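You operate a simulated robot arm through the tools that you are given. There is no shell and no other tool. Be economical: measure what you need, move in short steps, check, and stop when the job is done.

You run a simulated two-armed robot. Do the job below in one go: nothing can be reset, and whatever is moved stays where it is left.

Task
Fetch the white cup and set it on the floor of the yellow-rim tray. Then take the rubbing pad and leave it on the end cabinet top. Then fetch the 40 MM green slip gauge from the top of the wall shelf and stand it on the tail bay table. The order counts. Set down upright: white cup, green slip gauge.

The check looks at the end state, three seconds after you hand in, the way a careful person would. Anything else that was tipped, shoved, dropped, spilled or broken makes it a failure.

Robot
Two 7-joint arms with two-finger parallel grippers on one trunk, on a base that drives. Base frame: it is fixed to the floor where the robot stands at the start and does not move with it; the origin is under the middle of the robot, x ahead of it, y to its left, z up. Readings come in mm, rad, newtons and seconds.
The left shoulder is at the start at [70, 188, 1115], the right one opposite. With the tool pointing down near the work surface each hand reaches from about 340 to 800 mm from the robot's upright axis, wherever it stands, measured 20 degrees to its own side. Places, roughly: end cabinet top [-1300, -9400, 1300]; floor of the yellow-rim tray (22x19 cm) [-3300, 1040, 860]; green slip gauge [500, -8750, 1000]; rubbing pad [250, -6500, 1000]; tail bay table (17x106 cm) [-2560, -5840, 1040]; white cup (6x6x8 cm) [500, 100, 900]. Payload 3.91 kg a hand.
Tool frame (each hand has its own): the origin (TCP) lies between the finger pads and is the grasp point; the fingertips stand 30 mm ahead of it; z points along the fingers, y is the line along which they close. Largest opening 110 mm; finger width 20, thickness 10; the body of the gripper, 48 by 112 mm, starts 55 mm behind the TCP.
Orientation is that of the tool frame in the base frame, as a unit quaternion [x, y, z, w]. With the fingers straight down and closing along the base's y, the tool's x points along the base's -x, its y along +y and its z along -z.

Tools
- The arms move only by the tool arm_command. It takes "left_increments", "right_increments" or both (then of equal length, played together; a hand with none holds still); each is a list of rows, each a list of 7 numbers: the shift along the base's x, y, z in mm, then the turn, a rotation vector about the base's x, y, z in rad, then the gripper command, from -1 (shut) to 1 (fully open), values between in proportion. In form: [[tx, ty, tz, rx, ry, rz, hand], ...]. A call has 1 to 10 rows; each row shifts and turns the commanded pose from where the row before left it. Each row takes 0.2 s and may step no farther than 50 mm and 0.15 rad from the row before; otherwise, or with a gripper value out of range, the whole call is refused. Where a pose cannot be reached the arm comes as near as it can. A force on the tool above 40 N (or 10 N above the force at the start of the call, whichever is more), or a blocked arm, ends the call early, and 0.2 s more pass. The fingers move at their own pace (about 72 mm/s each) and stop on an object; they squeeze with about 37 N. The grip force told is the motor's: it shows also when the fingers shut on nothing. Time passes only in rows, and 0.2 s behind the last, so rows that do not move let the fingers close. The reply holds the time, the measured pose of the TCP, the force on the tool along the base axes, the opening and the grip force, in the units named above and with some noise, with the torque about the TCP (base axes, N m) and any sound that the robot's microphone picked up.
- Cameras (640 x 400 px; columns grow to the right, rows downward): "scene" is now at [136.2, 19.8, 1354.4]; the picture's right is [0.24, -0.97, 0.00], its down [-0.47, -0.12, -0.87] and it looks along [0.85, 0.21, -0.49] (base axes); focal length 274 px, centre (320, 200). "left" rides on the left gripper at [72, -17, -103] in its tool frame; the picture's right is [0.23, 0.97, 0.00], its down [-0.76, 0.18, -0.62] and it looks along [-0.61, 0.14, 0.78] (tool axes); focal length 222 px, centre (320, 200). "right" rides on the right gripper at [72, 17, -103] in its tool frame; the picture's right is [-0.23, 0.97, 0.00], its down [-0.76, -0.18, -0.62] and it looks along [-0.61, -0.14, 0.78] (tool axes); focal length 222 px, centre (320, 200). There is no depth. A picture from a camera that has moved, and an enlarged one, comes with that camera's place and axes in the base frame and with its lens.
- get_image(camera): a new picture of that camera. It takes no simulated time.
- move_column(by): slides the trunk up (or, below 0, down) by that many mm; the arms and the scene camera ride with it, the base frame stays. It gives what a move gives, with no picture.
- steer(legs): drives the robot by 1 to 6 legs, each [ahead, turn to the left] in mm and rad, along the robot's own axes; the way and the turn of a leg run together, so that a leg with both is an arc; at most 1500 mm and 3.142 rad a leg. The arms and the cameras ride along, it lands a little off, and it stops where it bumps. It gives what a move gives.
- pan_tilt(pan, tilt): turns the head with the scene camera to pan (to the left, within 1.501 rad either way) and tilt (down, from -0.506 to 1.204), counted from straight ahead of the robot. It gives what a move gives.
- inspect(camera, box): a new picture of the part [left, top, right, bottom] of that camera's present view, enlarged. It takes no simulated time.
- hand_in(): hands the job in; it is judged then, once.

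Go step by step. Nothing tells you exact positions but the pictures and the camera data: compare them with the known pose of the tool, close in by small moves and look again before you grip or let go. The budget is 165 turns and 122 pictures, counting those below and the enlarged ones. Unless the task says otherwise, let go and move clear before handing in, and close with one line.

The tools are called by a JSON object that holds its "method" and its "body". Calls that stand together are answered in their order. arm_command: Moves the arms, as the interface text tells. Its arguments: {"type":"object","properties":{"left_increments":{"type":"array"},"right_increments":{"type":"array"}},"required":[]} The other tools are called the same way: move_column (by) slides the trunk up or down; steer (legs) drives the base; pan_tilt (pan, tilt) turns the head that bears the scene camera; get_image (camera) takes a picture; inspect (camera, box) takes an enlarged picture of a part of a camera's view; hand_in () hands the job in.

At the start:

```text
t: 0.0
left_ee_pos: [537.1, 335.4, 1169.5]
left_ee_rot: [0.0, 1.0, 0.0, 0.0]
left_force: [-0.4, -0.4, 0.5]
left_moment: [0.0, 0.0, 0.01]
left_finger_gap: 110.2
left_finger_force: 0.0
right_ee_pos: [592.5, -160.9, 1145.9]
right_ee_rot: [-0.001, 1.0, 0.001, 0.0]
right_force: [0.5, 0.6, 0.1]
right_moment: [0.0, -0.01, 0.0]
right_finger_gap: 109.9
right_finger_force: 0.0
trunk travel left (down, up): [-625.0, 315.0]
robot x, y, heading: [0.1, 2.3, -0.002]
head pan, tilt: [0.246, 0.51]
```

scene: 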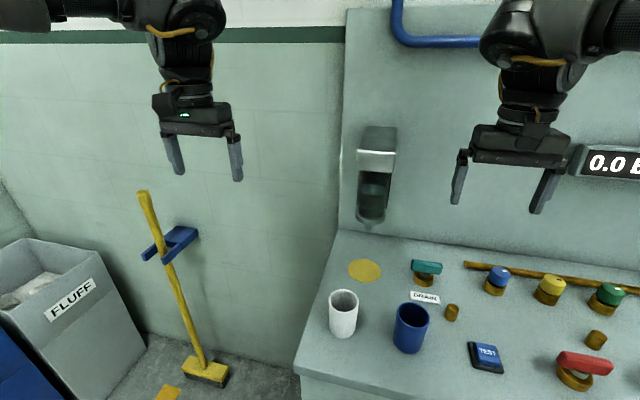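
right: 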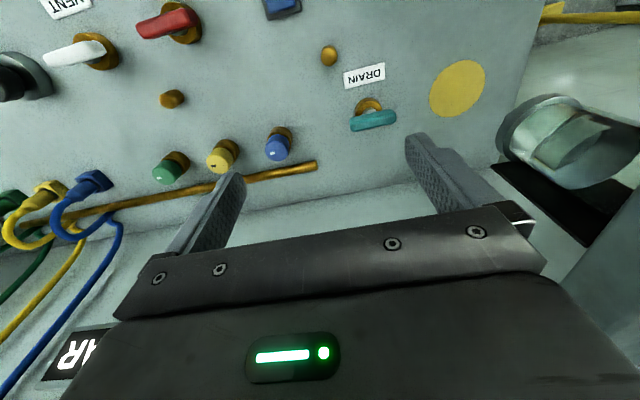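
left: 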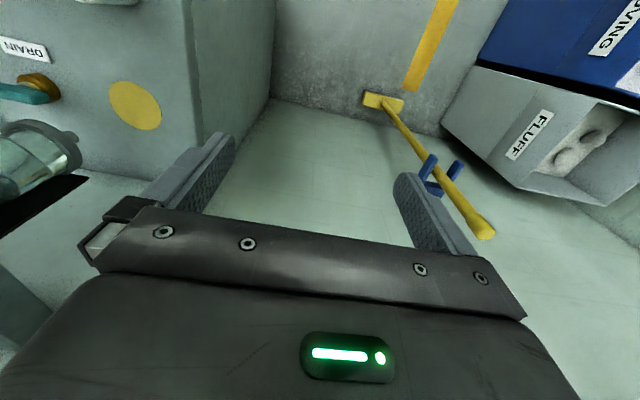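

The white cup appears to be at about (485, 62) with its rim near z 960, and a blue cup stands beside it at y≈-61. I'll take a closer look before reaching with the left hand.

{"method": "inspect", "body": {"camera": "scene", "box": [280, 220, 480, 380]}}

{"method": "arm_command", "body": {"left_increments": [[-10, -50, 0, 0, 0, 0, 1], [-10, -50, 0, 0, 0, 0, 1], [-10, -50, 0, 0, 0, 0, 1], [-10, -45, 0, 0, 0, 0, 1], [-10, -45, -20, 0, 0, 0, 1], [0, -33, -37, 0, 0, 0, 1]]}}

```text
2.50 times, centred on (380, 300) of scene
camera zoom: at [136.2, 19.8, 1354.4], right [0.24, -0.97, 0.0], down [-0.47, -0.12, -0.87], along [0.85, 0.21, -0.49], focal length 686 px, centre (170, -50)
```

zoom: 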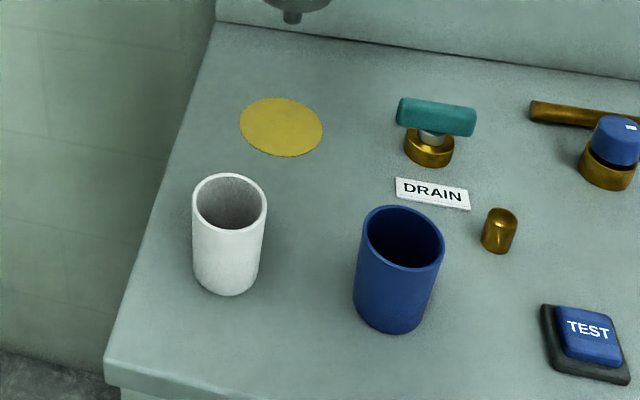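

```text
refused: row 1 steps farther than a row can; nothing moved
```

The white cup is empty. That move was refused because the steps were too long, so I'll repeat it with shorter ones.

{"method": "arm_command", "body": {"left_increments": [[-8, -40, 0, 0, 0, 0, 1], [-8, -40, -10, 0, 0, 0, 1], [-8, -40, -20, 0, 0, 0, 1], [-8, -40, -20, 0, 0, 0, 1], [-8, -40, -20, 0, 0, 0, 1], [-6, -40, -20, 0, 0, 0, 1], [-6, -33, -20, 0, 0, 0, 1], [0, 0, 0, 0, 0, 0, 1]]}}

{"method": "get_image", "body": {"camera": "scene"}}

{"method": "get_image", "body": {"camera": "left"}}

```text
t: 1.8
left_ee_pos: [497.7, 67.5, 1070.4]
left_ee_rot: [0.0, 1.0, -0.001, 0.0]
left_force: [0.5, 0.0, -0.4]
left_moment: [0.02, -0.01, 0.03]
left_finger_gap: 110.0
left_finger_force: 0.0
left hand out of reach, approached as far as the arm can: row 7
right_ee_pos: [589.9, -159.1, 1145.9]
right_ee_rot: [0.0, 1.0, 0.0, 0.0]
right_force: [0.2, -0.6, 0.5]
right_moment: [-0.01, 0.02, -0.01]
right_finger_gap: 110.1
right_finger_force: 0.0
trunk travel left (down, up): [-625.0, 315.0]
robot x, y, heading: [0.4, 2.7, 0.004]
head pan, tilt: [0.246, 0.51]
```

```text
117 pictures are left
camera scene: at [135.8, 20.8, 1354.4], right [0.24, -0.97, 0.0], down [-0.47, -0.12, -0.87], along [0.85, 0.21, -0.49], focal length 274 px, centre (320, 200)
```

scene: 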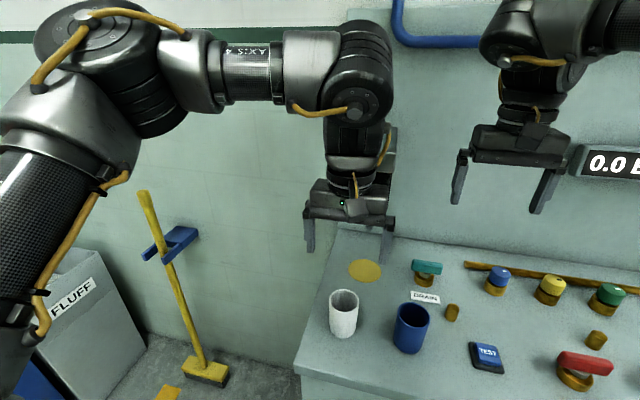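

```text
116 pictures are left
camera left: at [422.5, 51.4, 1174.0], right [-0.23, 0.97, 0.0], down [0.76, 0.18, 0.62], along [0.61, 0.14, -0.78], focal length 222 px, centre (320, 200)
```

left: 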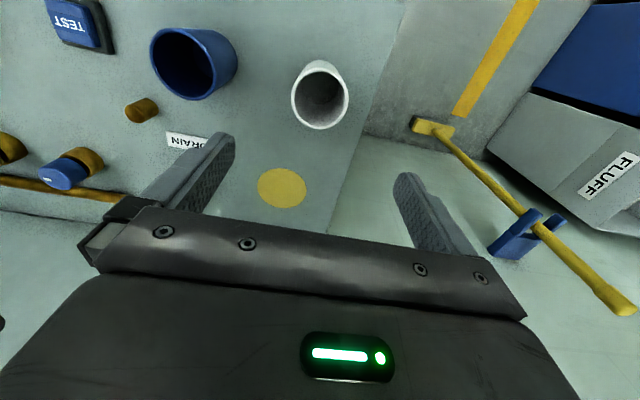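

The cup is at about (472, 61), and this spot is at the arm's inner limit. I'll back the base off to get more room.

{"method": "steer", "body": {"legs": [[-120, 0]]}}

```text
t: 3.0
left_ee_pos: [376.1, 68.0, 1071.5]
left_ee_rot: [0.0, 1.0, 0.0, 0.0]
left_force: [0.8, 0.7, -0.9]
left_moment: [-0.02, 0.01, -0.01]
left_finger_gap: 110.1
left_finger_force: 0.0
right_ee_pos: [470.3, -161.9, 1145.4]
right_ee_rot: [0.0, 1.0, 0.0, 0.0]
right_force: [-0.7, 0.7, 0.0]
right_moment: [0.0, -0.03, 0.01]
right_finger_gap: 110.3
right_finger_force: 0.0
trunk travel left (down, up): [-625.0, 315.0]
robot x, y, heading: [-118.9, -1.3, 0.005]
head pan, tilt: [0.246, 0.51]
```

{"method": "arm_command", "body": {"left_increments": [[33, -2, -5, 0, 0, 0, 1], [33, -2, -20, 0, 0, 0, 1], [30, -2, -20, 0, 0, 0, 1], [0, 0, -15, 0, 0, 0, 1], [0, 0, 0, 0, 0, 0, 1]]}}

{"method": "get_image", "body": {"camera": "scene"}}

{"method": "get_image", "body": {"camera": "left"}}

```text
t: 4.2
left_ee_pos: [472.8, 64.3, 1010.3]
left_ee_rot: [0.0, 1.0, 0.0, 0.0]
left_force: [-0.2, 0.0, 0.3]
left_moment: [0.0, -0.03, -0.01]
left_finger_gap: 110.1
left_finger_force: 0.0
right_ee_pos: [470.1, -162.1, 1145.0]
right_ee_rot: [0.0, 1.0, 0.0, -0.001]
right_force: [0.4, -0.4, -0.9]
right_moment: [-0.02, 0.01, 0.03]
right_finger_gap: 109.9
right_finger_force: 0.3
trunk travel left (down, up): [-625.0, 315.0]
robot x, y, heading: [-121.5, 1.0, -0.004]
head pan, tilt: [0.246, 0.51]
```

```text
115 pictures are left
camera scene: at [15.6, 19.5, 1354.5], right [0.24, -0.97, 0.0], down [-0.47, -0.12, -0.87], along [0.85, 0.21, -0.49], focal length 274 px, centre (320, 200)
```

scene: 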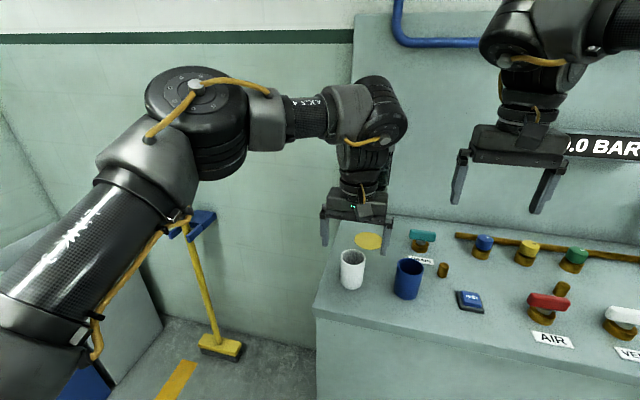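

```text
114 pictures are left
camera left: at [398.4, 46.6, 1113.6], right [-0.23, 0.97, 0.0], down [0.76, 0.18, 0.62], along [0.61, 0.14, -0.78], focal length 222 px, centre (320, 200)
```

left: 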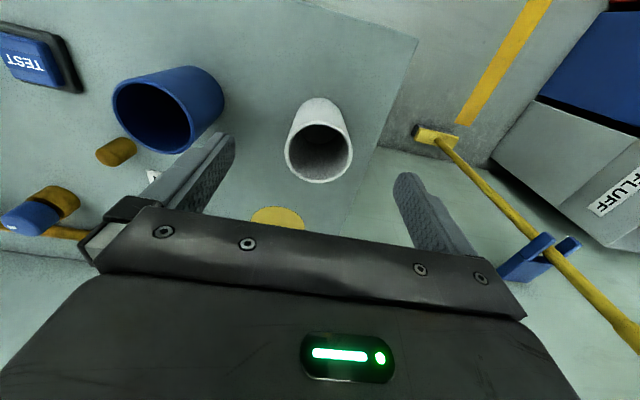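

The hand is lined up over the cup. I'll narrow the opening to clear the blue cup, then descend and grip.

{"method": "arm_command", "body": {"left_increments": [[0, 0, 0, 0, 0, 0, 0.6], [0, 0, 0, 0, 0, 0, 0.6], [0, 0, -30, 0, 0, 0, 0.6], [0, 0, -30, 0, 0, 0, 0.6], [0, 0, -22, 0, 0, 0, 0.6], [0, 0, 0, 0, 0, 0, 0.6], [0, 0, 0, 0, 0, 0, 0.1], [0, 0, 0, 0, 0, 0, -1], [0, 0, 0, 0, 0, 0, -1], [0, 0, 0, 0, 0, 0, -1]]}}

{"method": "get_image", "body": {"camera": "left"}}

```text
t: 6.4
left_ee_pos: [473.4, 64.3, 929.5]
left_ee_rot: [0.0, 1.0, 0.0, 0.0]
left_force: [0.5, 0.0, 0.2]
left_moment: [-0.02, 0.02, 0.0]
left_finger_gap: 52.9
left_finger_force: 37.1
right_ee_pos: [470.1, -161.3, 1144.7]
right_ee_rot: [0.0, 1.0, 0.0, 0.001]
right_force: [-0.3, -0.7, -0.7]
right_moment: [0.0, 0.0, -0.02]
right_finger_gap: 110.1
right_finger_force: 0.0
trunk travel left (down, up): [-625.0, 315.0]
robot x, y, heading: [-121.6, -0.4, -0.002]
head pan, tilt: [0.246, 0.51]
```

```text
113 pictures are left
camera left: at [399.4, 46.8, 1032.1], right [-0.23, 0.97, 0.0], down [0.76, 0.18, 0.62], along [0.61, 0.14, -0.78], focal length 222 px, centre (320, 200)
```

left: 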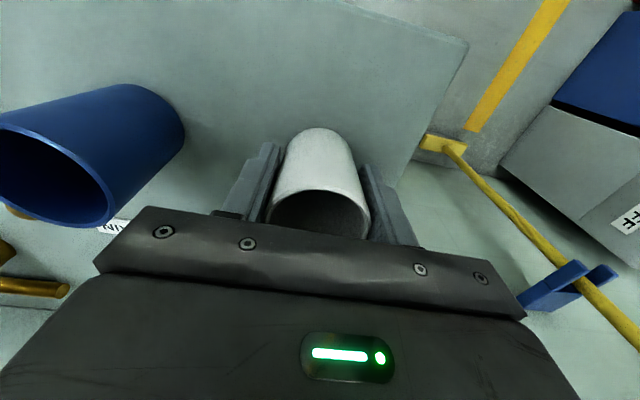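

The cup is gripped with a 53 mm gap. I'll lift it, back away from the bench and look around.

{"method": "arm_command", "body": {"left_increments": [[0, 0, 30, 0, 0, 0, -1], [0, 0, 40, 0, 0, 0, -1], [0, 0, 40, 0, 0, 0, -1], [0, 0, 40, 0, 0, 0, -1], [0, 0, 0, 0, 0, 0, -1]]}}

{"method": "steer", "body": {"legs": [[-350, 0]]}}

{"method": "pan_tilt", "body": {"pan": 1.5, "tilt": 0.35}}

{"method": "get_image", "body": {"camera": "scene"}}

```text
t: 7.6
left_ee_pos: [474.4, 62.8, 1077.5]
left_ee_rot: [0.0, 1.0, 0.0, -0.001]
left_force: [0.2, -0.2, 0.3]
left_moment: [0.01, 0.04, 0.02]
left_finger_gap: 52.7
left_finger_force: 36.7
right_ee_pos: [472.2, -160.4, 1145.1]
right_ee_rot: [0.0, 1.0, 0.0, -0.001]
right_force: [0.2, -0.3, 0.4]
right_moment: [0.01, 0.02, 0.0]
right_finger_gap: 110.2
right_finger_force: 0.2
trunk travel left (down, up): [-625.0, 315.0]
robot x, y, heading: [-123.1, 0.9, 0.001]
head pan, tilt: [0.246, 0.51]
```

```text
t: 9.9
left_ee_pos: [118.0, 63.6, 1077.1]
left_ee_rot: [-0.003, 1.0, 0.0, -0.001]
left_force: [0.4, 0.2, -0.9]
left_moment: [0.0, 0.03, 0.0]
left_finger_gap: 52.7
left_finger_force: 37.2
right_ee_pos: [116.0, -158.8, 1144.6]
right_ee_rot: [-0.003, 1.0, 0.0, 0.0]
right_force: [-0.3, 1.2, 0.3]
right_moment: [0.02, 0.02, -0.01]
right_finger_gap: 110.0
right_finger_force: 0.0
trunk travel left (down, up): [-625.0, 315.0]
robot x, y, heading: [-475.1, -2.2, 0.004]
head pan, tilt: [0.246, 0.51]
```

```text
t: 11.4
left_ee_pos: [117.2, 63.6, 1079.2]
left_ee_rot: [-0.003, 1.0, 0.0, -0.001]
left_force: [-0.1, 0.2, 0.0]
left_moment: [0.01, 0.0, 0.0]
left_finger_gap: 52.7
left_finger_force: 36.8
right_ee_pos: [116.7, -159.8, 1144.5]
right_ee_rot: [-0.003, 1.0, 0.0, 0.0]
right_force: [-0.4, 0.4, -0.9]
right_moment: [0.01, 0.05, 0.0]
right_finger_gap: 109.9
right_finger_force: 0.1
trunk travel left (down, up): [-625.0, 315.0]
robot x, y, heading: [-477.3, -2.6, 0.006]
head pan, tilt: [1.499, 0.351]
```

```text
112 pictures are left
camera scene: at [-421.2, 89.8, 1369.1], right [1.0, -0.07, 0.0], down [-0.02, -0.34, -0.94], along [0.06, 0.94, -0.34], focal length 274 px, centre (320, 200)
```

scene: 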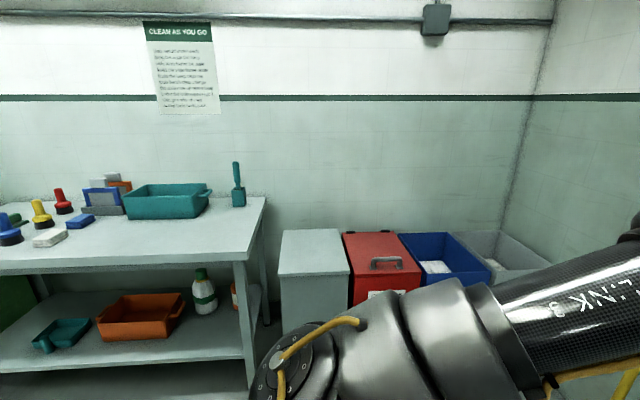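

There's a cleaning bench along the +y side, ending at x≈-630. I'll turn left and look toward -x.

{"method": "steer", "body": {"legs": [[0, 1.57]]}}

{"method": "get_image", "body": {"camera": "scene"}}

{"method": "pan_tilt", "body": {"pan": 0.75, "tilt": 0.35}}

{"method": "get_image", "body": {"camera": "scene"}}

```text
t: 15.7
left_ee_pos: [-565.9, 588.3, 1078.2]
left_ee_rot: [0.723, -0.691, 0.002, 0.001]
left_force: [0.3, -0.4, -0.5]
left_moment: [0.01, 0.0, 0.01]
left_finger_gap: 53.2
left_finger_force: 37.0
right_ee_pos: [-341.8, 597.0, 1144.5]
right_ee_rot: [0.723, -0.69, 0.0, 0.0]
right_force: [0.6, -0.4, -0.3]
right_moment: [0.01, -0.01, 0.01]
right_finger_gap: 109.7
right_finger_force: 0.1
trunk travel left (down, up): [-625.0, 315.0]
robot x, y, heading: [-477.6, -4.7, 1.621]
head pan, tilt: [1.499, 0.351]
```

```text
111 pictures are left
camera scene: at [-573.4, 49.3, 1369.1], right [0.02, 1.0, 0.0], down [0.34, -0.01, -0.94], along [-0.94, 0.02, -0.34], focal length 274 px, centre (320, 200)
```

scene: 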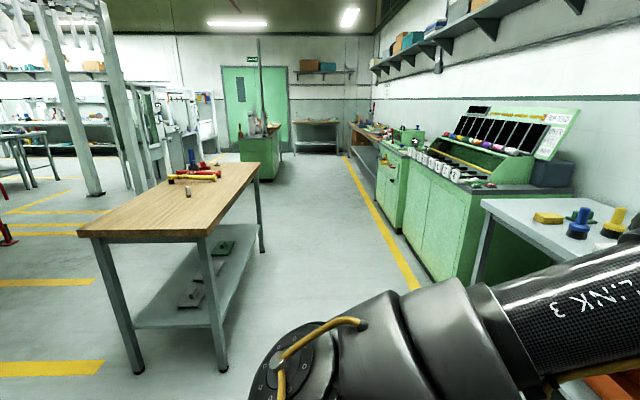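

```text
t: 16.8
left_ee_pos: [-565.9, 589.8, 1077.7]
left_ee_rot: [0.724, -0.69, 0.0, 0.001]
left_force: [0.4, 0.4, -1.2]
left_moment: [-0.01, -0.02, 0.01]
left_finger_gap: 52.9
left_finger_force: 37.2
right_ee_pos: [-341.7, 597.5, 1144.7]
right_ee_rot: [0.724, -0.69, 0.0, 0.0]
right_force: [0.7, -0.2, 0.1]
right_moment: [0.02, -0.03, -0.01]
right_finger_gap: 110.0
right_finger_force: 0.0
trunk travel left (down, up): [-625.0, 315.0]
robot x, y, heading: [-479.2, -0.2, 1.616]
head pan, tilt: [0.75, 0.351]
```

```text
110 pictures are left
camera scene: at [-547.0, 112.0, 1369.1], right [0.7, 0.72, 0.0], down [0.25, -0.24, -0.94], along [-0.67, 0.66, -0.34], focal length 274 px, centre (320, 200)
```

scene: 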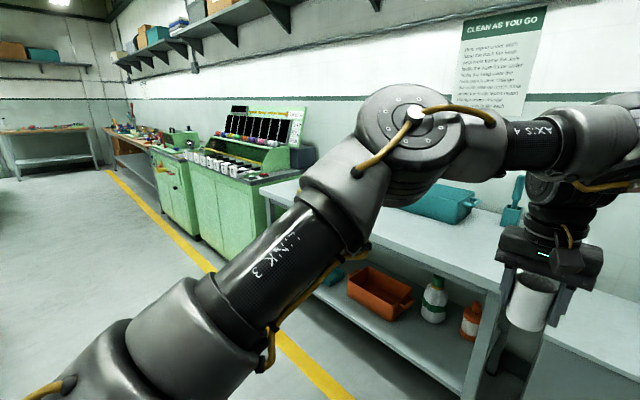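

The aisle runs along y≈-450 to 840, with the wooden table ending near x≈-2950 and cabinets on the right. I'll turn to face -x and drive down it.

{"method": "steer", "body": {"legs": [[0, 1.44]]}}

{"method": "pan_tilt", "body": {"pan": -0.5, "tilt": 0.3}}

{"method": "get_image", "body": {"camera": "scene"}}

```text
t: 20.6
left_ee_pos: [-1072.3, 14.7, 1076.9]
left_ee_rot: [0.998, -0.064, 0.001, 0.0]
left_force: [0.3, 0.2, -1.1]
left_moment: [0.01, -0.03, 0.01]
left_finger_gap: 52.9
left_finger_force: 37.1
right_ee_pos: [-1042.1, 235.6, 1145.2]
right_ee_rot: [0.998, -0.064, 0.0, 0.0]
right_force: [-0.1, -0.3, 0.0]
right_moment: [0.0, 0.01, -0.01]
right_finger_gap: 110.1
right_finger_force: 0.1
trunk travel left (down, up): [-625.0, 315.0]
robot x, y, heading: [-473.9, 1.2, 3.01]
head pan, tilt: [0.75, 0.351]
```

```text
t: 22.1
left_ee_pos: [-1072.3, 14.9, 1077.7]
left_ee_rot: [0.998, -0.064, 0.002, 0.001]
left_force: [-0.5, 0.2, 0.3]
left_moment: [0.0, 0.02, 0.02]
left_finger_gap: 53.1
left_finger_force: 37.2
right_ee_pos: [-1041.5, 235.2, 1146.1]
right_ee_rot: [0.998, -0.065, 0.0, 0.0]
right_force: [0.0, -0.4, 0.3]
right_moment: [-0.01, 0.05, -0.03]
right_finger_gap: 109.8
right_finger_force: 0.0
trunk travel left (down, up): [-625.0, 315.0]
robot x, y, heading: [-474.7, -1.2, 3.013]
head pan, tilt: [-0.499, 0.3]
```

```text
109 pictures are left
camera scene: at [-603.4, 58.2, 1373.8], right [0.59, 0.81, 0.0], down [0.24, -0.17, -0.96], along [-0.77, 0.56, -0.3], focal length 274 px, centre (320, 200)
```

scene: 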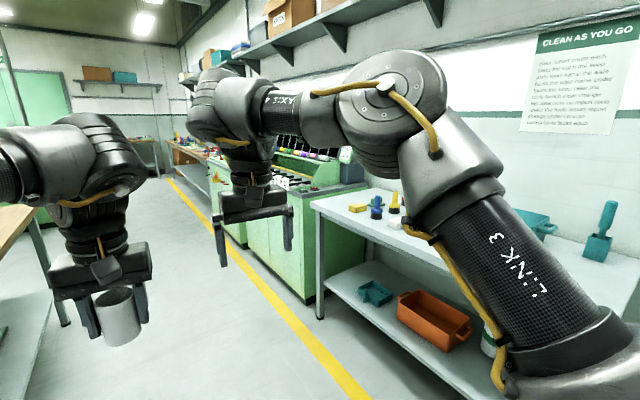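

{"method": "steer", "body": {"legs": [[0, 0.06], [1300, 0], [1250, 0]]}}

{"method": "pan_tilt", "body": {"pan": -1.1, "tilt": 0.45}}

{"method": "get_image", "body": {"camera": "scene"}}

```text
t: 35.0
left_ee_pos: [-3634.2, 98.5, 1077.6]
left_ee_rot: [1.0, -0.022, 0.001, 0.001]
left_force: [1.3, 0.6, -1.7]
left_moment: [0.02, 0.02, -0.02]
left_finger_gap: 52.6
left_finger_force: 36.8
right_ee_pos: [-3622.7, 319.8, 1146.2]
right_ee_rot: [1.0, -0.023, -0.001, 0.0]
right_force: [-0.6, -0.1, -0.6]
right_moment: [0.02, 0.01, 0.0]
right_finger_gap: 110.1
right_finger_force: 0.0
trunk travel left (down, up): [-625.0, 315.0]
robot x, y, heading: [-3039.8, 133.2, 3.095]
head pan, tilt: [-0.499, 0.3]
```

```text
t: 36.0
left_ee_pos: [-3634.6, 96.9, 1077.8]
left_ee_rot: [1.0, -0.023, 0.002, 0.0]
left_force: [-0.5, 0.3, -0.8]
left_moment: [0.02, 0.0, 0.0]
left_finger_gap: 52.9
left_finger_force: 36.7
right_ee_pos: [-3621.8, 320.7, 1145.5]
right_ee_rot: [1.0, -0.023, 0.001, -0.001]
right_force: [0.7, 0.4, 0.5]
right_moment: [-0.02, -0.03, 0.03]
right_finger_gap: 109.9
right_finger_force: 0.0
trunk travel left (down, up): [-625.0, 315.0]
robot x, y, heading: [-3039.3, 133.3, 3.097]
head pan, tilt: [-1.1, 0.45]
```

```text
108 pictures are left
camera scene: at [-3129.3, 215.7, 1359.9], right [0.91, 0.41, 0.0], down [0.18, -0.4, -0.9], along [-0.37, 0.82, -0.44], focal length 274 px, centre (320, 200)
```

scene: 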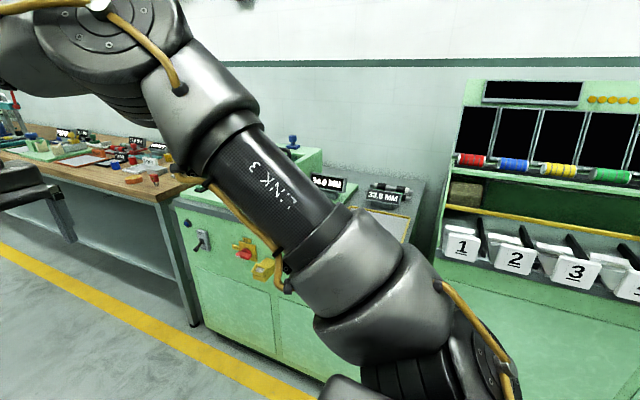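

{"method": "steer", "body": {"legs": [[0, -1.5]]}}

{"method": "pan_tilt", "body": {"pan": 0.1, "tilt": 0.6}}

{"method": "get_image", "body": {"camera": "scene"}}

```text
t: 40.1
left_ee_pos: [-3104.2, 725.4, 1077.9]
left_ee_rot: [0.71, -0.704, 0.001, 0.0]
left_force: [0.1, 0.9, -0.3]
left_moment: [-0.01, 0.02, 0.02]
left_finger_gap: 53.0
left_finger_force: 37.3
right_ee_pos: [-2880.9, 725.3, 1145.0]
right_ee_rot: [0.709, -0.705, 0.0, 0.001]
right_force: [-0.7, -0.1, -0.2]
right_moment: [0.02, 0.03, 0.0]
right_finger_gap: 110.1
right_finger_force: 0.0
trunk travel left (down, up): [-625.0, 315.0]
robot x, y, heading: [-3038.1, 133.3, 1.576]
head pan, tilt: [-1.1, 0.45]
```

```text
t: 41.5
left_ee_pos: [-3104.1, 726.6, 1077.7]
left_ee_rot: [0.71, -0.704, 0.0, 0.0]
left_force: [-0.6, 0.1, -0.9]
left_moment: [0.02, 0.0, 0.01]
left_finger_gap: 52.8
left_finger_force: 36.4
right_ee_pos: [-2881.8, 724.3, 1144.2]
right_ee_rot: [0.71, -0.704, 0.0, 0.0]
right_force: [0.8, -0.4, -0.4]
right_moment: [-0.03, -0.02, 0.03]
right_finger_gap: 109.9
right_finger_force: 0.1
trunk travel left (down, up): [-625.0, 315.0]
robot x, y, heading: [-3039.7, 132.6, 1.578]
head pan, tilt: [0.099, 0.6]
```

```text
107 pictures are left
camera scene: at [-3050.6, 268.0, 1346.3], right [0.99, 0.11, 0.0], down [0.06, -0.56, -0.82], along [-0.09, 0.82, -0.57], focal length 274 px, centre (320, 200)
```

scene: 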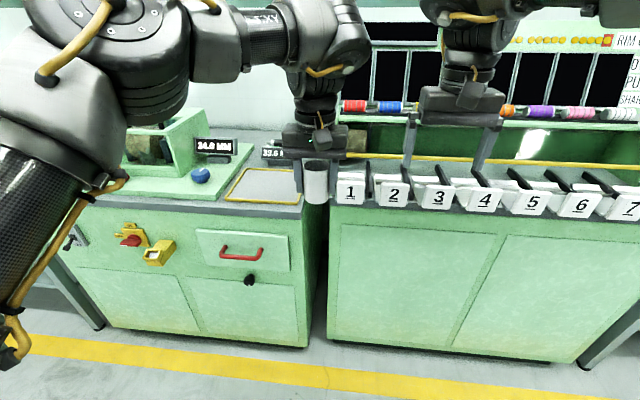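

The yellow-rim tray is on the green cabinet at about (-3310, 1030). I'll zoom in on it.

{"method": "inspect", "body": {"camera": "scene", "box": [190, 120, 350, 220]}}

```text
4.00 times, centred on (270, 170) of scene
camera zoom: at [-3050.6, 268.0, 1346.3], right [0.99, 0.11, 0.0], down [0.06, -0.56, -0.82], along [-0.09, 0.82, -0.57], focal length 1097 px, centre (520, 320)
```

zoom: 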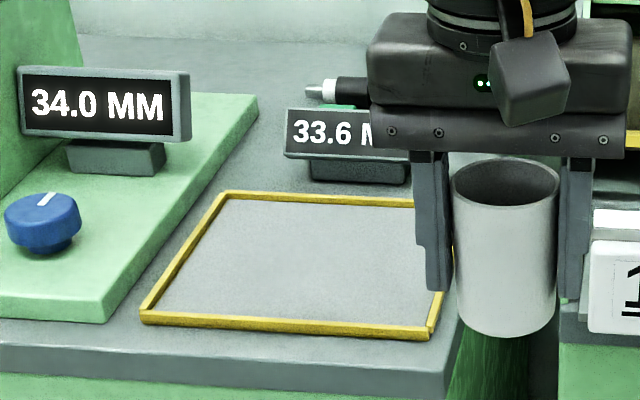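

The tray spans x -3420 to -3195 and y 940 to 1138, so its centre is about (-3307, 1040). I'll drive 180 mm closer to reach it.

{"method": "steer", "body": {"legs": [[180, 0]]}}

{"method": "arm_command", "body": {"left_increments": [[-40, 22, 0, 0, 0, 0, -1], [-40, 22, 0, 0, 0, 0, -1], [-40, 22, 0, 0, 0, 0, -1], [-40, 22, 0, 0, 0, 0, -1], [-41, 22, 0, 0, 0, 0, -1], [0, 0, 0, 0, 0, 0, -1]]}}

{"method": "get_image", "body": {"camera": "left"}}

{"method": "get_image", "body": {"camera": "scene"}}

```text
t: 43.0
left_ee_pos: [-3105.0, 906.5, 1079.4]
left_ee_rot: [0.709, -0.705, 0.0, 0.0]
left_force: [0.9, -0.8, -0.9]
left_moment: [-0.03, -0.01, -0.03]
left_finger_gap: 53.0
left_finger_force: 36.9
right_ee_pos: [-2881.5, 905.5, 1145.1]
right_ee_rot: [0.71, -0.704, 0.0, 0.0]
right_force: [-0.8, 0.1, -0.3]
right_moment: [-0.01, 0.0, 0.04]
right_finger_gap: 110.0
right_finger_force: 0.0
trunk travel left (down, up): [-625.0, 315.0]
robot x, y, heading: [-3036.7, 310.9, 1.575]
head pan, tilt: [0.099, 0.6]
```

```text
t: 44.4
left_ee_pos: [-3257.9, 976.0, 1068.4]
left_ee_rot: [0.709, -0.705, 0.0, 0.0]
left_force: [0.0, 0.9, -1.4]
left_moment: [0.0, 0.02, -0.01]
left_finger_gap: 53.0
left_finger_force: 37.3
left hand out of reach, approached as far as the arm can: row 4, 5
right_ee_pos: [-2882.1, 904.6, 1144.6]
right_ee_rot: [0.709, -0.705, -0.001, 0.001]
right_force: [0.4, 0.1, -0.9]
right_moment: [-0.03, 0.03, 0.0]
right_finger_gap: 110.3
right_finger_force: 0.2
trunk travel left (down, up): [-625.0, 315.0]
robot x, y, heading: [-3043.2, 313.7, 1.575]
head pan, tilt: [0.099, 0.6]
```

```text
105 pictures are left
camera left: at [-3242.0, 903.9, 1171.7], right [-0.97, -0.23, 0.0], down [-0.18, 0.76, 0.62], along [-0.15, 0.61, -0.78], focal length 222 px, centre (320, 200)
```

left: 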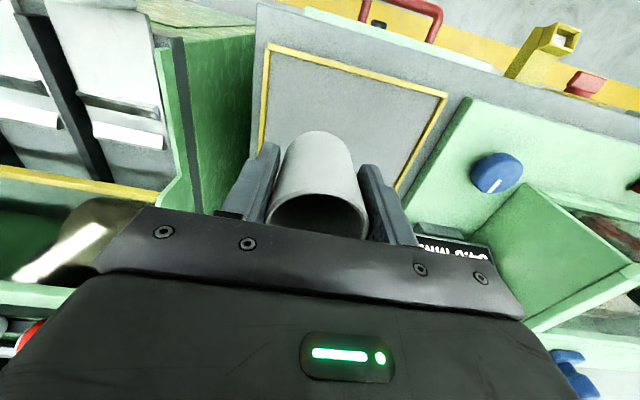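

```text
104 pictures are left
camera scene: at [-3051.0, 448.5, 1346.4], right [0.99, 0.11, 0.0], down [0.06, -0.56, -0.83], along [-0.09, 0.82, -0.56], focal length 274 px, centre (320, 200)
```

scene: 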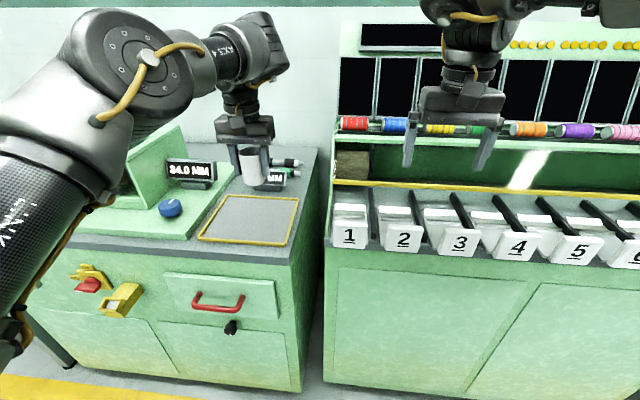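

{"method": "steer", "body": {"legs": [[70, 0]]}}

{"method": "arm_command", "body": {"left_increments": [[0, 0, -40, 0, 0, 0, -1], [0, 0, -30, 0, 0, 0, -1], [-25, -6, 0, 0, 0, 0, -1], [-24, -6, 0, 0, 0, 0, -1], [0, 0, 0, 0, 0, 0, -1]]}}

{"method": "get_image", "body": {"camera": "left"}}

{"method": "get_image", "body": {"camera": "scene"}}

```text
t: 45.4
left_ee_pos: [-3258.2, 1036.2, 1079.2]
left_ee_rot: [0.708, -0.706, -0.003, -0.005]
left_force: [0.5, -0.2, 1.0]
left_moment: [0.1, -0.01, 0.02]
left_finger_gap: 52.9
left_finger_force: 36.6
right_ee_pos: [-2881.9, 960.8, 1154.7]
right_ee_rot: [0.71, -0.704, -0.006, -0.005]
right_force: [0.0, -1.2, 1.8]
right_moment: [0.03, 0.0, 0.0]
right_finger_gap: 109.7
right_finger_force: 0.2
trunk travel left (down, up): [-625.0, 315.0]
robot x, y, heading: [-3044.6, 382.3, 1.578]
head pan, tilt: [0.099, 0.6]
```

```text
t: 46.6
left_ee_pos: [-3305.3, 1030.2, 1006.2]
left_ee_rot: [0.708, -0.706, -0.001, -0.002]
left_force: [-0.1, 0.3, 0.2]
left_moment: [-0.03, -0.02, 0.02]
left_finger_gap: 53.0
left_finger_force: 36.7
right_ee_pos: [-2881.3, 970.0, 1150.7]
right_ee_rot: [0.71, -0.704, -0.003, -0.003]
right_force: [0.4, -1.0, -0.2]
right_moment: [-0.02, -0.01, 0.02]
right_finger_gap: 109.9
right_finger_force: 0.1
trunk travel left (down, up): [-625.0, 315.0]
robot x, y, heading: [-3041.7, 384.2, 1.576]
head pan, tilt: [0.099, 0.6]
```

```text
103 pictures are left
camera left: at [-3289.8, 956.8, 1108.4], right [-0.97, -0.23, 0.0], down [-0.18, 0.76, 0.63], along [-0.14, 0.61, -0.78], focal length 222 px, centre (320, 200)
```

left: 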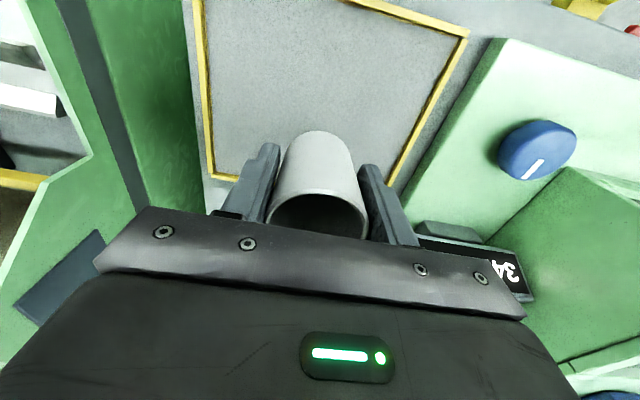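

```text
102 pictures are left
camera scene: at [-3050.8, 517.8, 1346.5], right [0.99, 0.1, 0.0], down [0.06, -0.56, -0.83], along [-0.09, 0.82, -0.56], focal length 274 px, centre (320, 200)
```

scene: 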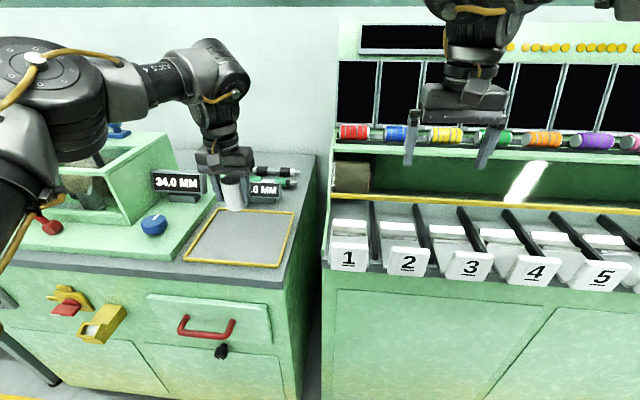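

The cup is above the tray centre and clear of the displays. I'll lower it most of the way.

{"method": "arm_command", "body": {"left_increments": [[0, 5, -30, 0, 0, 0, -1], [0, 0, -30, 0, 0, 0, -1], [0, 0, -20, 0, 0, 0, -1], [0, 0, -8, 0, 0, 0, -1], [0, 0, 0, 0, 0, 0, -1]]}}

{"method": "inspect", "body": {"camera": "scene", "box": [160, 130, 320, 280]}}

```text
t: 47.8
left_ee_pos: [-3306.7, 1037.6, 915.6]
left_ee_rot: [0.708, -0.706, -0.001, -0.002]
left_force: [-0.3, -0.3, -0.7]
left_moment: [0.0, -0.01, -0.02]
left_finger_gap: 52.8
left_finger_force: 36.8
right_ee_pos: [-2881.3, 970.6, 1151.1]
right_ee_rot: [0.71, -0.704, -0.003, -0.002]
right_force: [0.3, 0.6, 0.1]
right_moment: [0.02, 0.01, 0.01]
right_finger_gap: 110.1
right_finger_force: 0.0
trunk travel left (down, up): [-625.0, 315.0]
robot x, y, heading: [-3042.2, 384.2, 1.571]
head pan, tilt: [0.099, 0.6]
```

```text
2.67 times, centred on (240, 205) of scene
camera zoom: at [-3052.0, 518.6, 1346.4], right [0.99, 0.1, 0.0], down [0.06, -0.56, -0.83], along [-0.09, 0.82, -0.56], focal length 731 px, centre (533, 187)
```

zoom: 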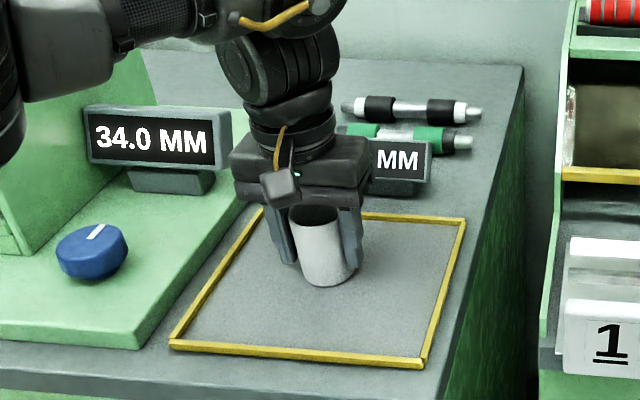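

{"method": "arm_command", "body": {"left_increments": [[0, 0, -3, 0, 0, 0, -1], [0, 0, -2, 0, 0, 0, -1], [0, 0, 0, 0, 0, 0, -1]]}}

```text
t: 48.6
left_ee_pos: [-3305.6, 1037.5, 914.4]
left_ee_rot: [0.709, -0.705, -0.003, -0.004]
left_force: [-5.3, 7.7, 23.6]
left_moment: [0.14, 0.21, 0.01]
left_finger_gap: 53.3
left_finger_force: 37.4
right_ee_pos: [-2881.5, 968.3, 1152.2]
right_ee_rot: [0.709, -0.705, -0.004, -0.002]
right_force: [-0.1, 0.3, 0.4]
right_moment: [0.01, -0.01, -0.01]
right_finger_gap: 110.2
right_finger_force: 0.1
trunk travel left (down, up): [-625.0, 315.0]
robot x, y, heading: [-3041.5, 382.0, 1.576]
head pan, tilt: [0.099, 0.6]
```

The cup has touched the tray floor. I'll ease the pressure off, then open and rise.

{"method": "arm_command", "body": {"left_increments": [[0, 0, 3.5, 0, 0, 0, -1], [0, 0, 0, 0, 0, 0, -1], [0, 0, 0, 0, 0, 0, 0.1], [0, 0, 0, 0, 0, 0, 0.3], [0, 0, 0, 0, 0, 0, 0.5], [0, 0, 0, 0, 0, 0, 0.6], [0, 0, 20, 0, 0, 0, 0.6], [0, 0, 35, 0, 0, 0, 0.6], [0, 0, 40, 0, 0, 0, 0.6], [0, 0, 40, 0, 0, 0, 0.6]]}}

{"method": "inspect", "body": {"camera": "scene", "box": [160, 130, 320, 280]}}

```text
t: 50.8
left_ee_pos: [-3305.2, 1038.9, 1050.4]
left_ee_rot: [0.709, -0.706, -0.001, -0.002]
left_force: [-0.2, -0.3, 0.3]
left_moment: [0.02, 0.02, 0.0]
left_finger_gap: 88.0
left_finger_force: 0.1
right_ee_pos: [-2880.8, 969.0, 1149.5]
right_ee_rot: [0.71, -0.705, -0.003, -0.002]
right_force: [-0.2, -0.2, 0.2]
right_moment: [-0.02, 0.03, -0.04]
right_finger_gap: 109.7
right_finger_force: 0.0
trunk travel left (down, up): [-625.0, 315.0]
robot x, y, heading: [-3038.1, 382.0, 1.577]
head pan, tilt: [0.099, 0.6]
```

```text
2.67 times, centred on (240, 205) of scene
camera zoom: at [-3050.5, 517.7, 1346.4], right [0.99, 0.1, 0.0], down [0.06, -0.56, -0.83], along [-0.09, 0.82, -0.56], focal length 731 px, centre (533, 187)
```

zoom: 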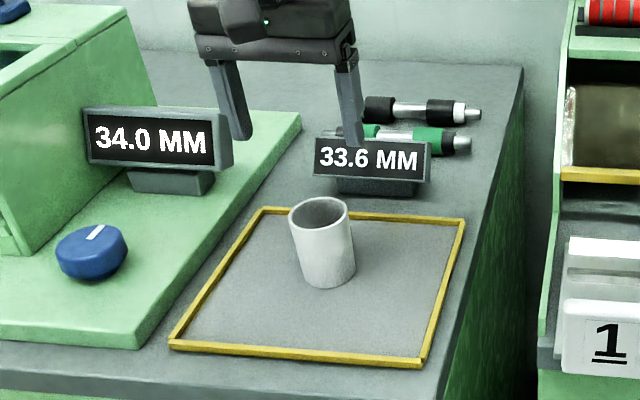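

The cup stands upright in the tray. I'll back out, restore the left arm to a compact pose, and look for a route south.

{"method": "steer", "body": {"legs": [[-280, 0]]}}

{"method": "arm_command", "body": {"left_increments": [[30, -20, 20, 0, 0, 0, 1], [30, -20, 20, 0, 0, 0, 1], [20, -20, 20, 0, 0, 0, 1], [10, -10, 20, 0, 0, 0, 1], [0, 0, 0, 0, 0, 0, 1]]}}

{"method": "pan_tilt", "body": {"pan": -1.5, "tilt": 0.3}}

{"method": "get_image", "body": {"camera": "scene"}}

```text
t: 52.8
left_ee_pos: [-3304.8, 763.2, 1049.2]
left_ee_rot: [0.709, -0.706, -0.001, -0.001]
left_force: [0.1, -0.3, -0.2]
left_moment: [-0.03, -0.02, -0.01]
left_finger_gap: 88.0
left_finger_force: 0.0
right_ee_pos: [-2880.9, 693.8, 1149.2]
right_ee_rot: [0.709, -0.705, -0.004, -0.002]
right_force: [0.1, 0.4, 0.3]
right_moment: [-0.01, 0.03, -0.04]
right_finger_gap: 109.8
right_finger_force: 0.2
trunk travel left (down, up): [-625.0, 315.0]
robot x, y, heading: [-3039.8, 105.6, 1.577]
head pan, tilt: [0.099, 0.6]
```

```text
t: 54.0
left_ee_pos: [-3214.1, 693.0, 1128.8]
left_ee_rot: [0.707, -0.707, 0.0, -0.002]
left_force: [0.5, 1.0, 0.0]
left_moment: [0.0, -0.01, -0.03]
left_finger_gap: 110.2
left_finger_force: 0.1
right_ee_pos: [-2880.6, 693.3, 1150.8]
right_ee_rot: [0.709, -0.705, -0.002, -0.002]
right_force: [-0.1, -0.7, 0.4]
right_moment: [0.0, -0.04, 0.0]
right_finger_gap: 110.1
right_finger_force: 0.0
trunk travel left (down, up): [-625.0, 315.0]
robot x, y, heading: [-3038.2, 105.6, 1.574]
head pan, tilt: [0.099, 0.6]
```

```text
t: 55.6
left_ee_pos: [-3215.0, 692.8, 1129.9]
left_ee_rot: [0.708, -0.706, -0.001, -0.002]
left_force: [0.5, -1.0, -0.4]
left_moment: [0.01, 0.0, -0.01]
left_finger_gap: 110.0
left_finger_force: 0.1
right_ee_pos: [-2880.7, 692.6, 1150.3]
right_ee_rot: [0.709, -0.705, -0.003, -0.003]
right_force: [0.7, 0.8, 0.3]
right_moment: [-0.01, -0.02, -0.03]
right_finger_gap: 109.9
right_finger_force: 0.1
trunk travel left (down, up): [-625.0, 315.0]
robot x, y, heading: [-3040.2, 103.9, 1.578]
head pan, tilt: [-1.499, 0.3]
```

```text
99 pictures are left
camera scene: at [-2948.4, 161.0, 1373.8], right [0.08, -1.0, 0.0], down [-0.29, -0.02, -0.96], along [0.95, 0.07, -0.3], focal length 274 px, centre (320, 200)
```

scene: 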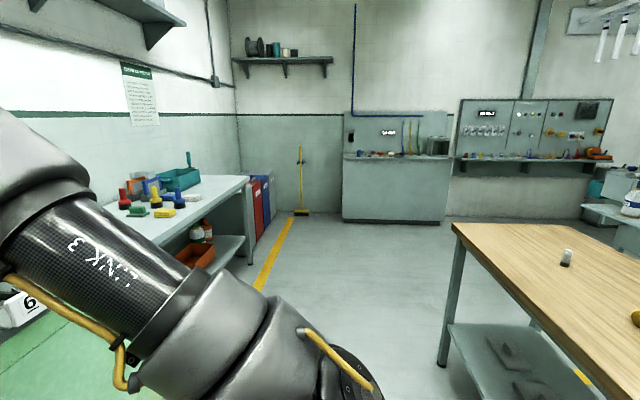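

{"method": "steer", "body": {"legs": [[0, 1.57]]}}

{"method": "pan_tilt", "body": {"pan": 1.1, "tilt": 0.25}}

{"method": "get_image", "body": {"camera": "scene"}}

```text
t: 59.9
left_ee_pos: [-3628.4, -66.3, 1130.2]
left_ee_rot: [1.0, -0.001, -0.002, -0.001]
left_force: [0.4, 0.0, 0.0]
left_moment: [-0.03, 0.02, -0.01]
left_finger_gap: 109.7
left_finger_force: 0.0
right_ee_pos: [-3626.5, 268.3, 1150.2]
right_ee_rot: [1.0, 0.0, -0.004, 0.001]
right_force: [0.2, -0.1, 0.2]
right_moment: [0.02, 0.01, 0.01]
right_finger_gap: 109.8
right_finger_force: 0.0
trunk travel left (down, up): [-625.0, 315.0]
robot x, y, heading: [-3037.7, 106.2, 3.142]
head pan, tilt: [-1.499, 0.3]
```

```text
t: 62.2
left_ee_pos: [-3627.7, -65.9, 1129.6]
left_ee_rot: [1.0, -0.002, -0.003, 0.0]
left_force: [0.5, -0.6, 0.1]
left_moment: [0.04, 0.03, -0.03]
left_finger_gap: 110.0
left_finger_force: 0.1
right_ee_pos: [-3625.7, 268.3, 1150.5]
right_ee_rot: [1.0, 0.001, -0.003, 0.001]
right_force: [0.3, -1.2, 0.5]
right_moment: [-0.04, 0.01, 0.0]
right_finger_gap: 110.0
right_finger_force: 0.0
trunk travel left (down, up): [-625.0, 315.0]
robot x, y, heading: [-3036.1, 109.2, 3.141]
head pan, tilt: [1.1, 0.25]
```

```text
98 pictures are left
camera scene: at [-3134.2, 20.6, 1378.6], right [-0.89, 0.46, 0.0], down [0.11, 0.22, -0.97], along [-0.44, -0.86, -0.25], focal length 274 px, centre (320, 200)
```

scene: 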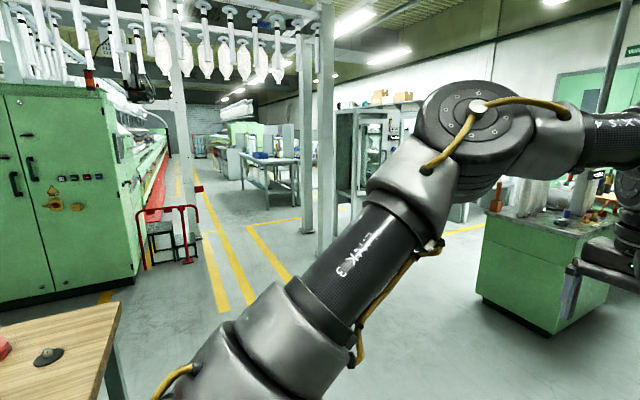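

A big green machine stands south of the wooden table, so the east side by the start wall looks like the way to the pad. I'll return east along the aisle and look south.

{"method": "steer", "body": {"legs": [[0, -3.14], [1300, 0], [1250, 0]]}}

{"method": "pan_tilt", "body": {"pan": -1.3, "tilt": 0.25}}

{"method": "get_image", "body": {"camera": "scene"}}

```text
t: 81.9
left_ee_pos: [105.6, 313.3, 1129.9]
left_ee_rot: [-0.003, 1.0, -0.001, 0.003]
left_force: [0.7, 0.5, 0.5]
left_moment: [0.02, -0.01, 0.01]
left_finger_gap: 109.9
left_finger_force: 0.1
right_ee_pos: [106.3, -20.3, 1151.1]
right_ee_rot: [-0.005, 1.0, 0.001, 0.004]
right_force: [-0.4, 0.6, -0.3]
right_moment: [-0.05, -0.02, 0.0]
right_finger_gap: 109.9
right_finger_force: 0.1
trunk travel left (down, up): [-625.0, 315.0]
robot x, y, heading: [-482.4, 138.2, 0.008]
head pan, tilt: [1.1, 0.25]
```

```text
t: 84.1
left_ee_pos: [105.3, 313.4, 1130.2]
left_ee_rot: [-0.003, 1.0, -0.001, 0.002]
left_force: [-0.1, 0.0, 0.2]
left_moment: [-0.03, -0.04, 0.01]
left_finger_gap: 110.0
left_finger_force: 0.0
right_ee_pos: [106.9, -21.1, 1150.1]
right_ee_rot: [-0.005, 1.0, 0.001, 0.003]
right_force: [-0.1, -0.3, 0.1]
right_moment: [0.01, 0.03, 0.01]
right_finger_gap: 110.0
right_finger_force: 0.0
trunk travel left (down, up): [-625.0, 315.0]
robot x, y, heading: [-482.2, 136.6, 0.008]
head pan, tilt: [-1.3, 0.25]
```

```text
97 pictures are left
camera scene: at [-407.2, 44.8, 1378.6], right [-0.96, -0.27, 0.0], down [-0.07, 0.24, -0.97], along [0.27, -0.93, -0.25], focal length 274 px, centre (320, 200)
```

scene: 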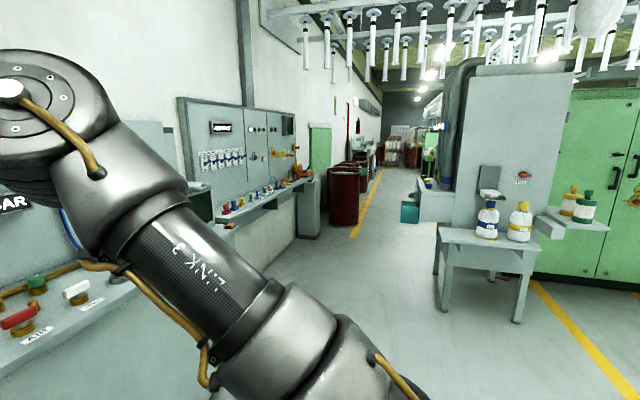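

An east aisle runs south past the drums. I'll turn that way and approach it.

{"method": "steer", "body": {"legs": [[0, -1.385], [1000, 0]]}}

{"method": "pan_tilt", "body": {"pan": -0.1, "tilt": 0.3}}

{"method": "get_image", "body": {"camera": "scene"}}

```text
t: 92.9
left_ee_pos: [-65.2, -1420.3, 1130.0]
left_ee_rot: [0.653, 0.758, -0.002, 0.001]
left_force: [-0.1, -1.7, 0.9]
left_moment: [0.02, -0.02, 0.0]
left_finger_gap: 110.0
left_finger_force: 0.1
right_ee_pos: [-396.9, -1468.4, 1149.9]
right_ee_rot: [0.651, 0.759, -0.001, 0.004]
right_force: [0.1, 0.0, 0.6]
right_moment: [0.01, -0.03, -0.03]
right_finger_gap: 109.9
right_finger_force: 0.1
trunk travel left (down, up): [-625.0, 315.0]
robot x, y, heading: [-322.8, -865.2, -1.422]
head pan, tilt: [-1.3, 0.25]
```

```text
t: 94.3
left_ee_pos: [-65.9, -1420.9, 1128.7]
left_ee_rot: [0.653, 0.757, -0.002, 0.001]
left_force: [-0.2, 0.3, -0.2]
left_moment: [0.02, -0.01, -0.02]
left_finger_gap: 109.7
left_finger_force: 0.0
right_ee_pos: [-396.3, -1468.3, 1149.7]
right_ee_rot: [0.651, 0.759, -0.001, 0.003]
right_force: [-0.6, -0.1, -0.5]
right_moment: [-0.02, 0.02, 0.03]
right_finger_gap: 110.1
right_finger_force: 0.0
trunk travel left (down, up): [-625.0, 315.0]
robot x, y, heading: [-327.1, -862.8, -1.417]
head pan, tilt: [-0.099, 0.3]
```

```text
96 pictures are left
camera scene: at [-314.6, -1010.1, 1373.8], right [-1.0, -0.05, 0.0], down [-0.01, 0.3, -0.96], along [0.05, -0.95, -0.3], focal length 274 px, centre (320, 200)
```

scene: 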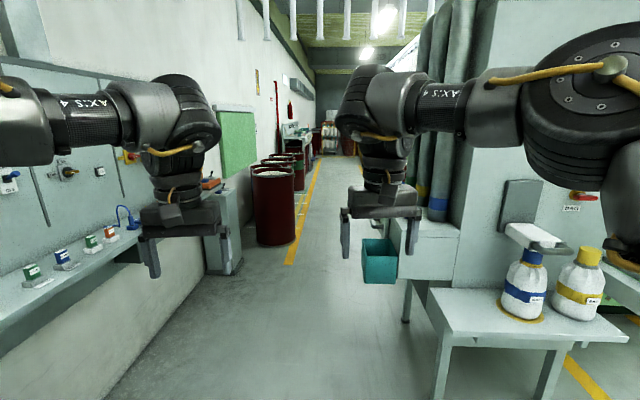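

{"method": "steer", "body": {"legs": [[0, -0.125], [1400, 0]]}}

{"method": "get_image", "body": {"camera": "scene"}}

```text
t: 101.8
left_ee_pos: [-67.7, -2827.4, 1129.7]
left_ee_rot: [0.689, 0.725, -0.002, 0.001]
left_force: [0.6, 0.1, 0.3]
left_moment: [-0.03, -0.05, -0.02]
left_finger_gap: 110.0
left_finger_force: 0.0
right_ee_pos: [-401.4, -2843.3, 1150.8]
right_ee_rot: [0.687, 0.727, -0.002, 0.003]
right_force: [-0.4, 0.2, -0.1]
right_moment: [0.01, 0.0, 0.02]
right_finger_gap: 110.1
right_finger_force: 0.0
trunk travel left (down, up): [-625.0, 315.0]
robot x, y, heading: [-272.5, -2250.9, -1.518]
head pan, tilt: [-0.099, 0.3]
```

```text
95 pictures are left
camera scene: at [-275.1, -2394.9, 1373.8], right [-1.0, 0.05, 0.0], down [0.01, 0.3, -0.96], along [-0.04, -0.95, -0.3], focal length 274 px, centre (320, 200)
```

scene: 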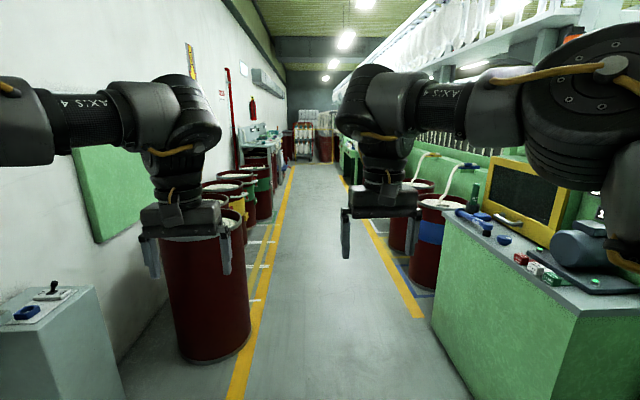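

{"method": "steer", "body": {"legs": [[0, -0.08], [1500, 0], [1300, 0]]}}

{"method": "pan_tilt", "body": {"pan": 0.3, "tilt": 0.35}}

{"method": "get_image", "body": {"camera": "scene"}}

```text
t: 115.8
left_ee_pos: [-300.9, -5644.7, 1129.7]
left_ee_rot: [0.732, 0.681, -0.002, 0.001]
left_force: [-0.1, -0.3, 0.3]
left_moment: [0.04, 0.03, 0.02]
left_finger_gap: 110.0
left_finger_force: 0.0
right_ee_pos: [-633.4, -5617.7, 1150.1]
right_ee_rot: [0.731, 0.683, -0.002, 0.003]
right_force: [-0.3, 0.6, 0.3]
right_moment: [-0.02, -0.02, 0.0]
right_finger_gap: 109.9
right_finger_force: 0.1
trunk travel left (down, up): [-625.0, 315.0]
robot x, y, heading: [-430.2, -5045.3, -1.644]
head pan, tilt: [-0.099, 0.3]
```

```text
t: 116.7
left_ee_pos: [-300.2, -5644.0, 1129.6]
left_ee_rot: [0.732, 0.681, -0.003, 0.001]
left_force: [-1.4, 0.2, 0.6]
left_moment: [0.05, 0.02, 0.01]
left_finger_gap: 110.1
left_finger_force: 0.0
right_ee_pos: [-633.6, -5618.5, 1151.0]
right_ee_rot: [0.731, 0.682, -0.002, 0.003]
right_force: [0.9, -0.3, 0.0]
right_moment: [-0.01, 0.01, 0.04]
right_finger_gap: 110.3
right_finger_force: 0.1
trunk travel left (down, up): [-625.0, 315.0]
robot x, y, heading: [-434.0, -5045.5, -1.638]
head pan, tilt: [0.3, 0.351]
```

```text
94 pictures are left
camera scene: at [-416.1, -5188.9, 1369.1], right [-0.97, -0.23, 0.0], down [-0.08, 0.33, -0.94], along [0.21, -0.91, -0.34], focal length 274 px, centre (320, 200)
```

scene: 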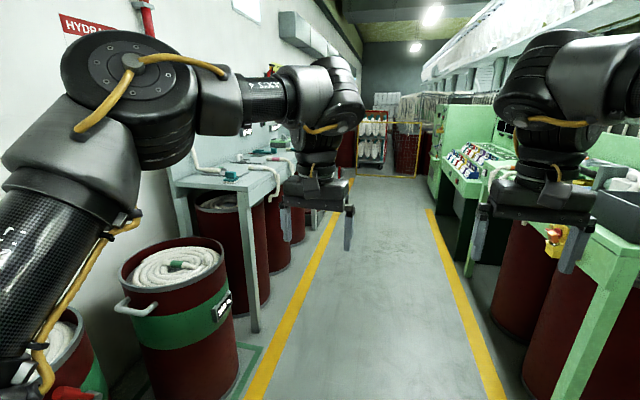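

{"method": "inspect", "body": {"camera": "scene", "box": [170, 100, 370, 225]}}

```text
3.20 times, centred on (270, 162) of scene
camera zoom: at [-416.1, -5188.9, 1369.1], right [-0.97, -0.23, 0.0], down [-0.08, 0.33, -0.94], along [0.21, -0.91, -0.34], focal length 878 px, centre (480, 320)
```

zoom: 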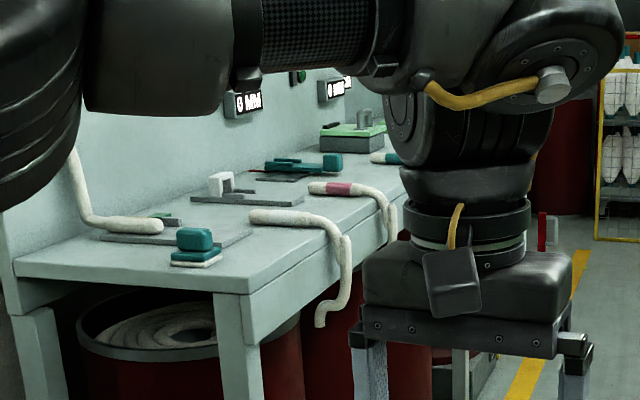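

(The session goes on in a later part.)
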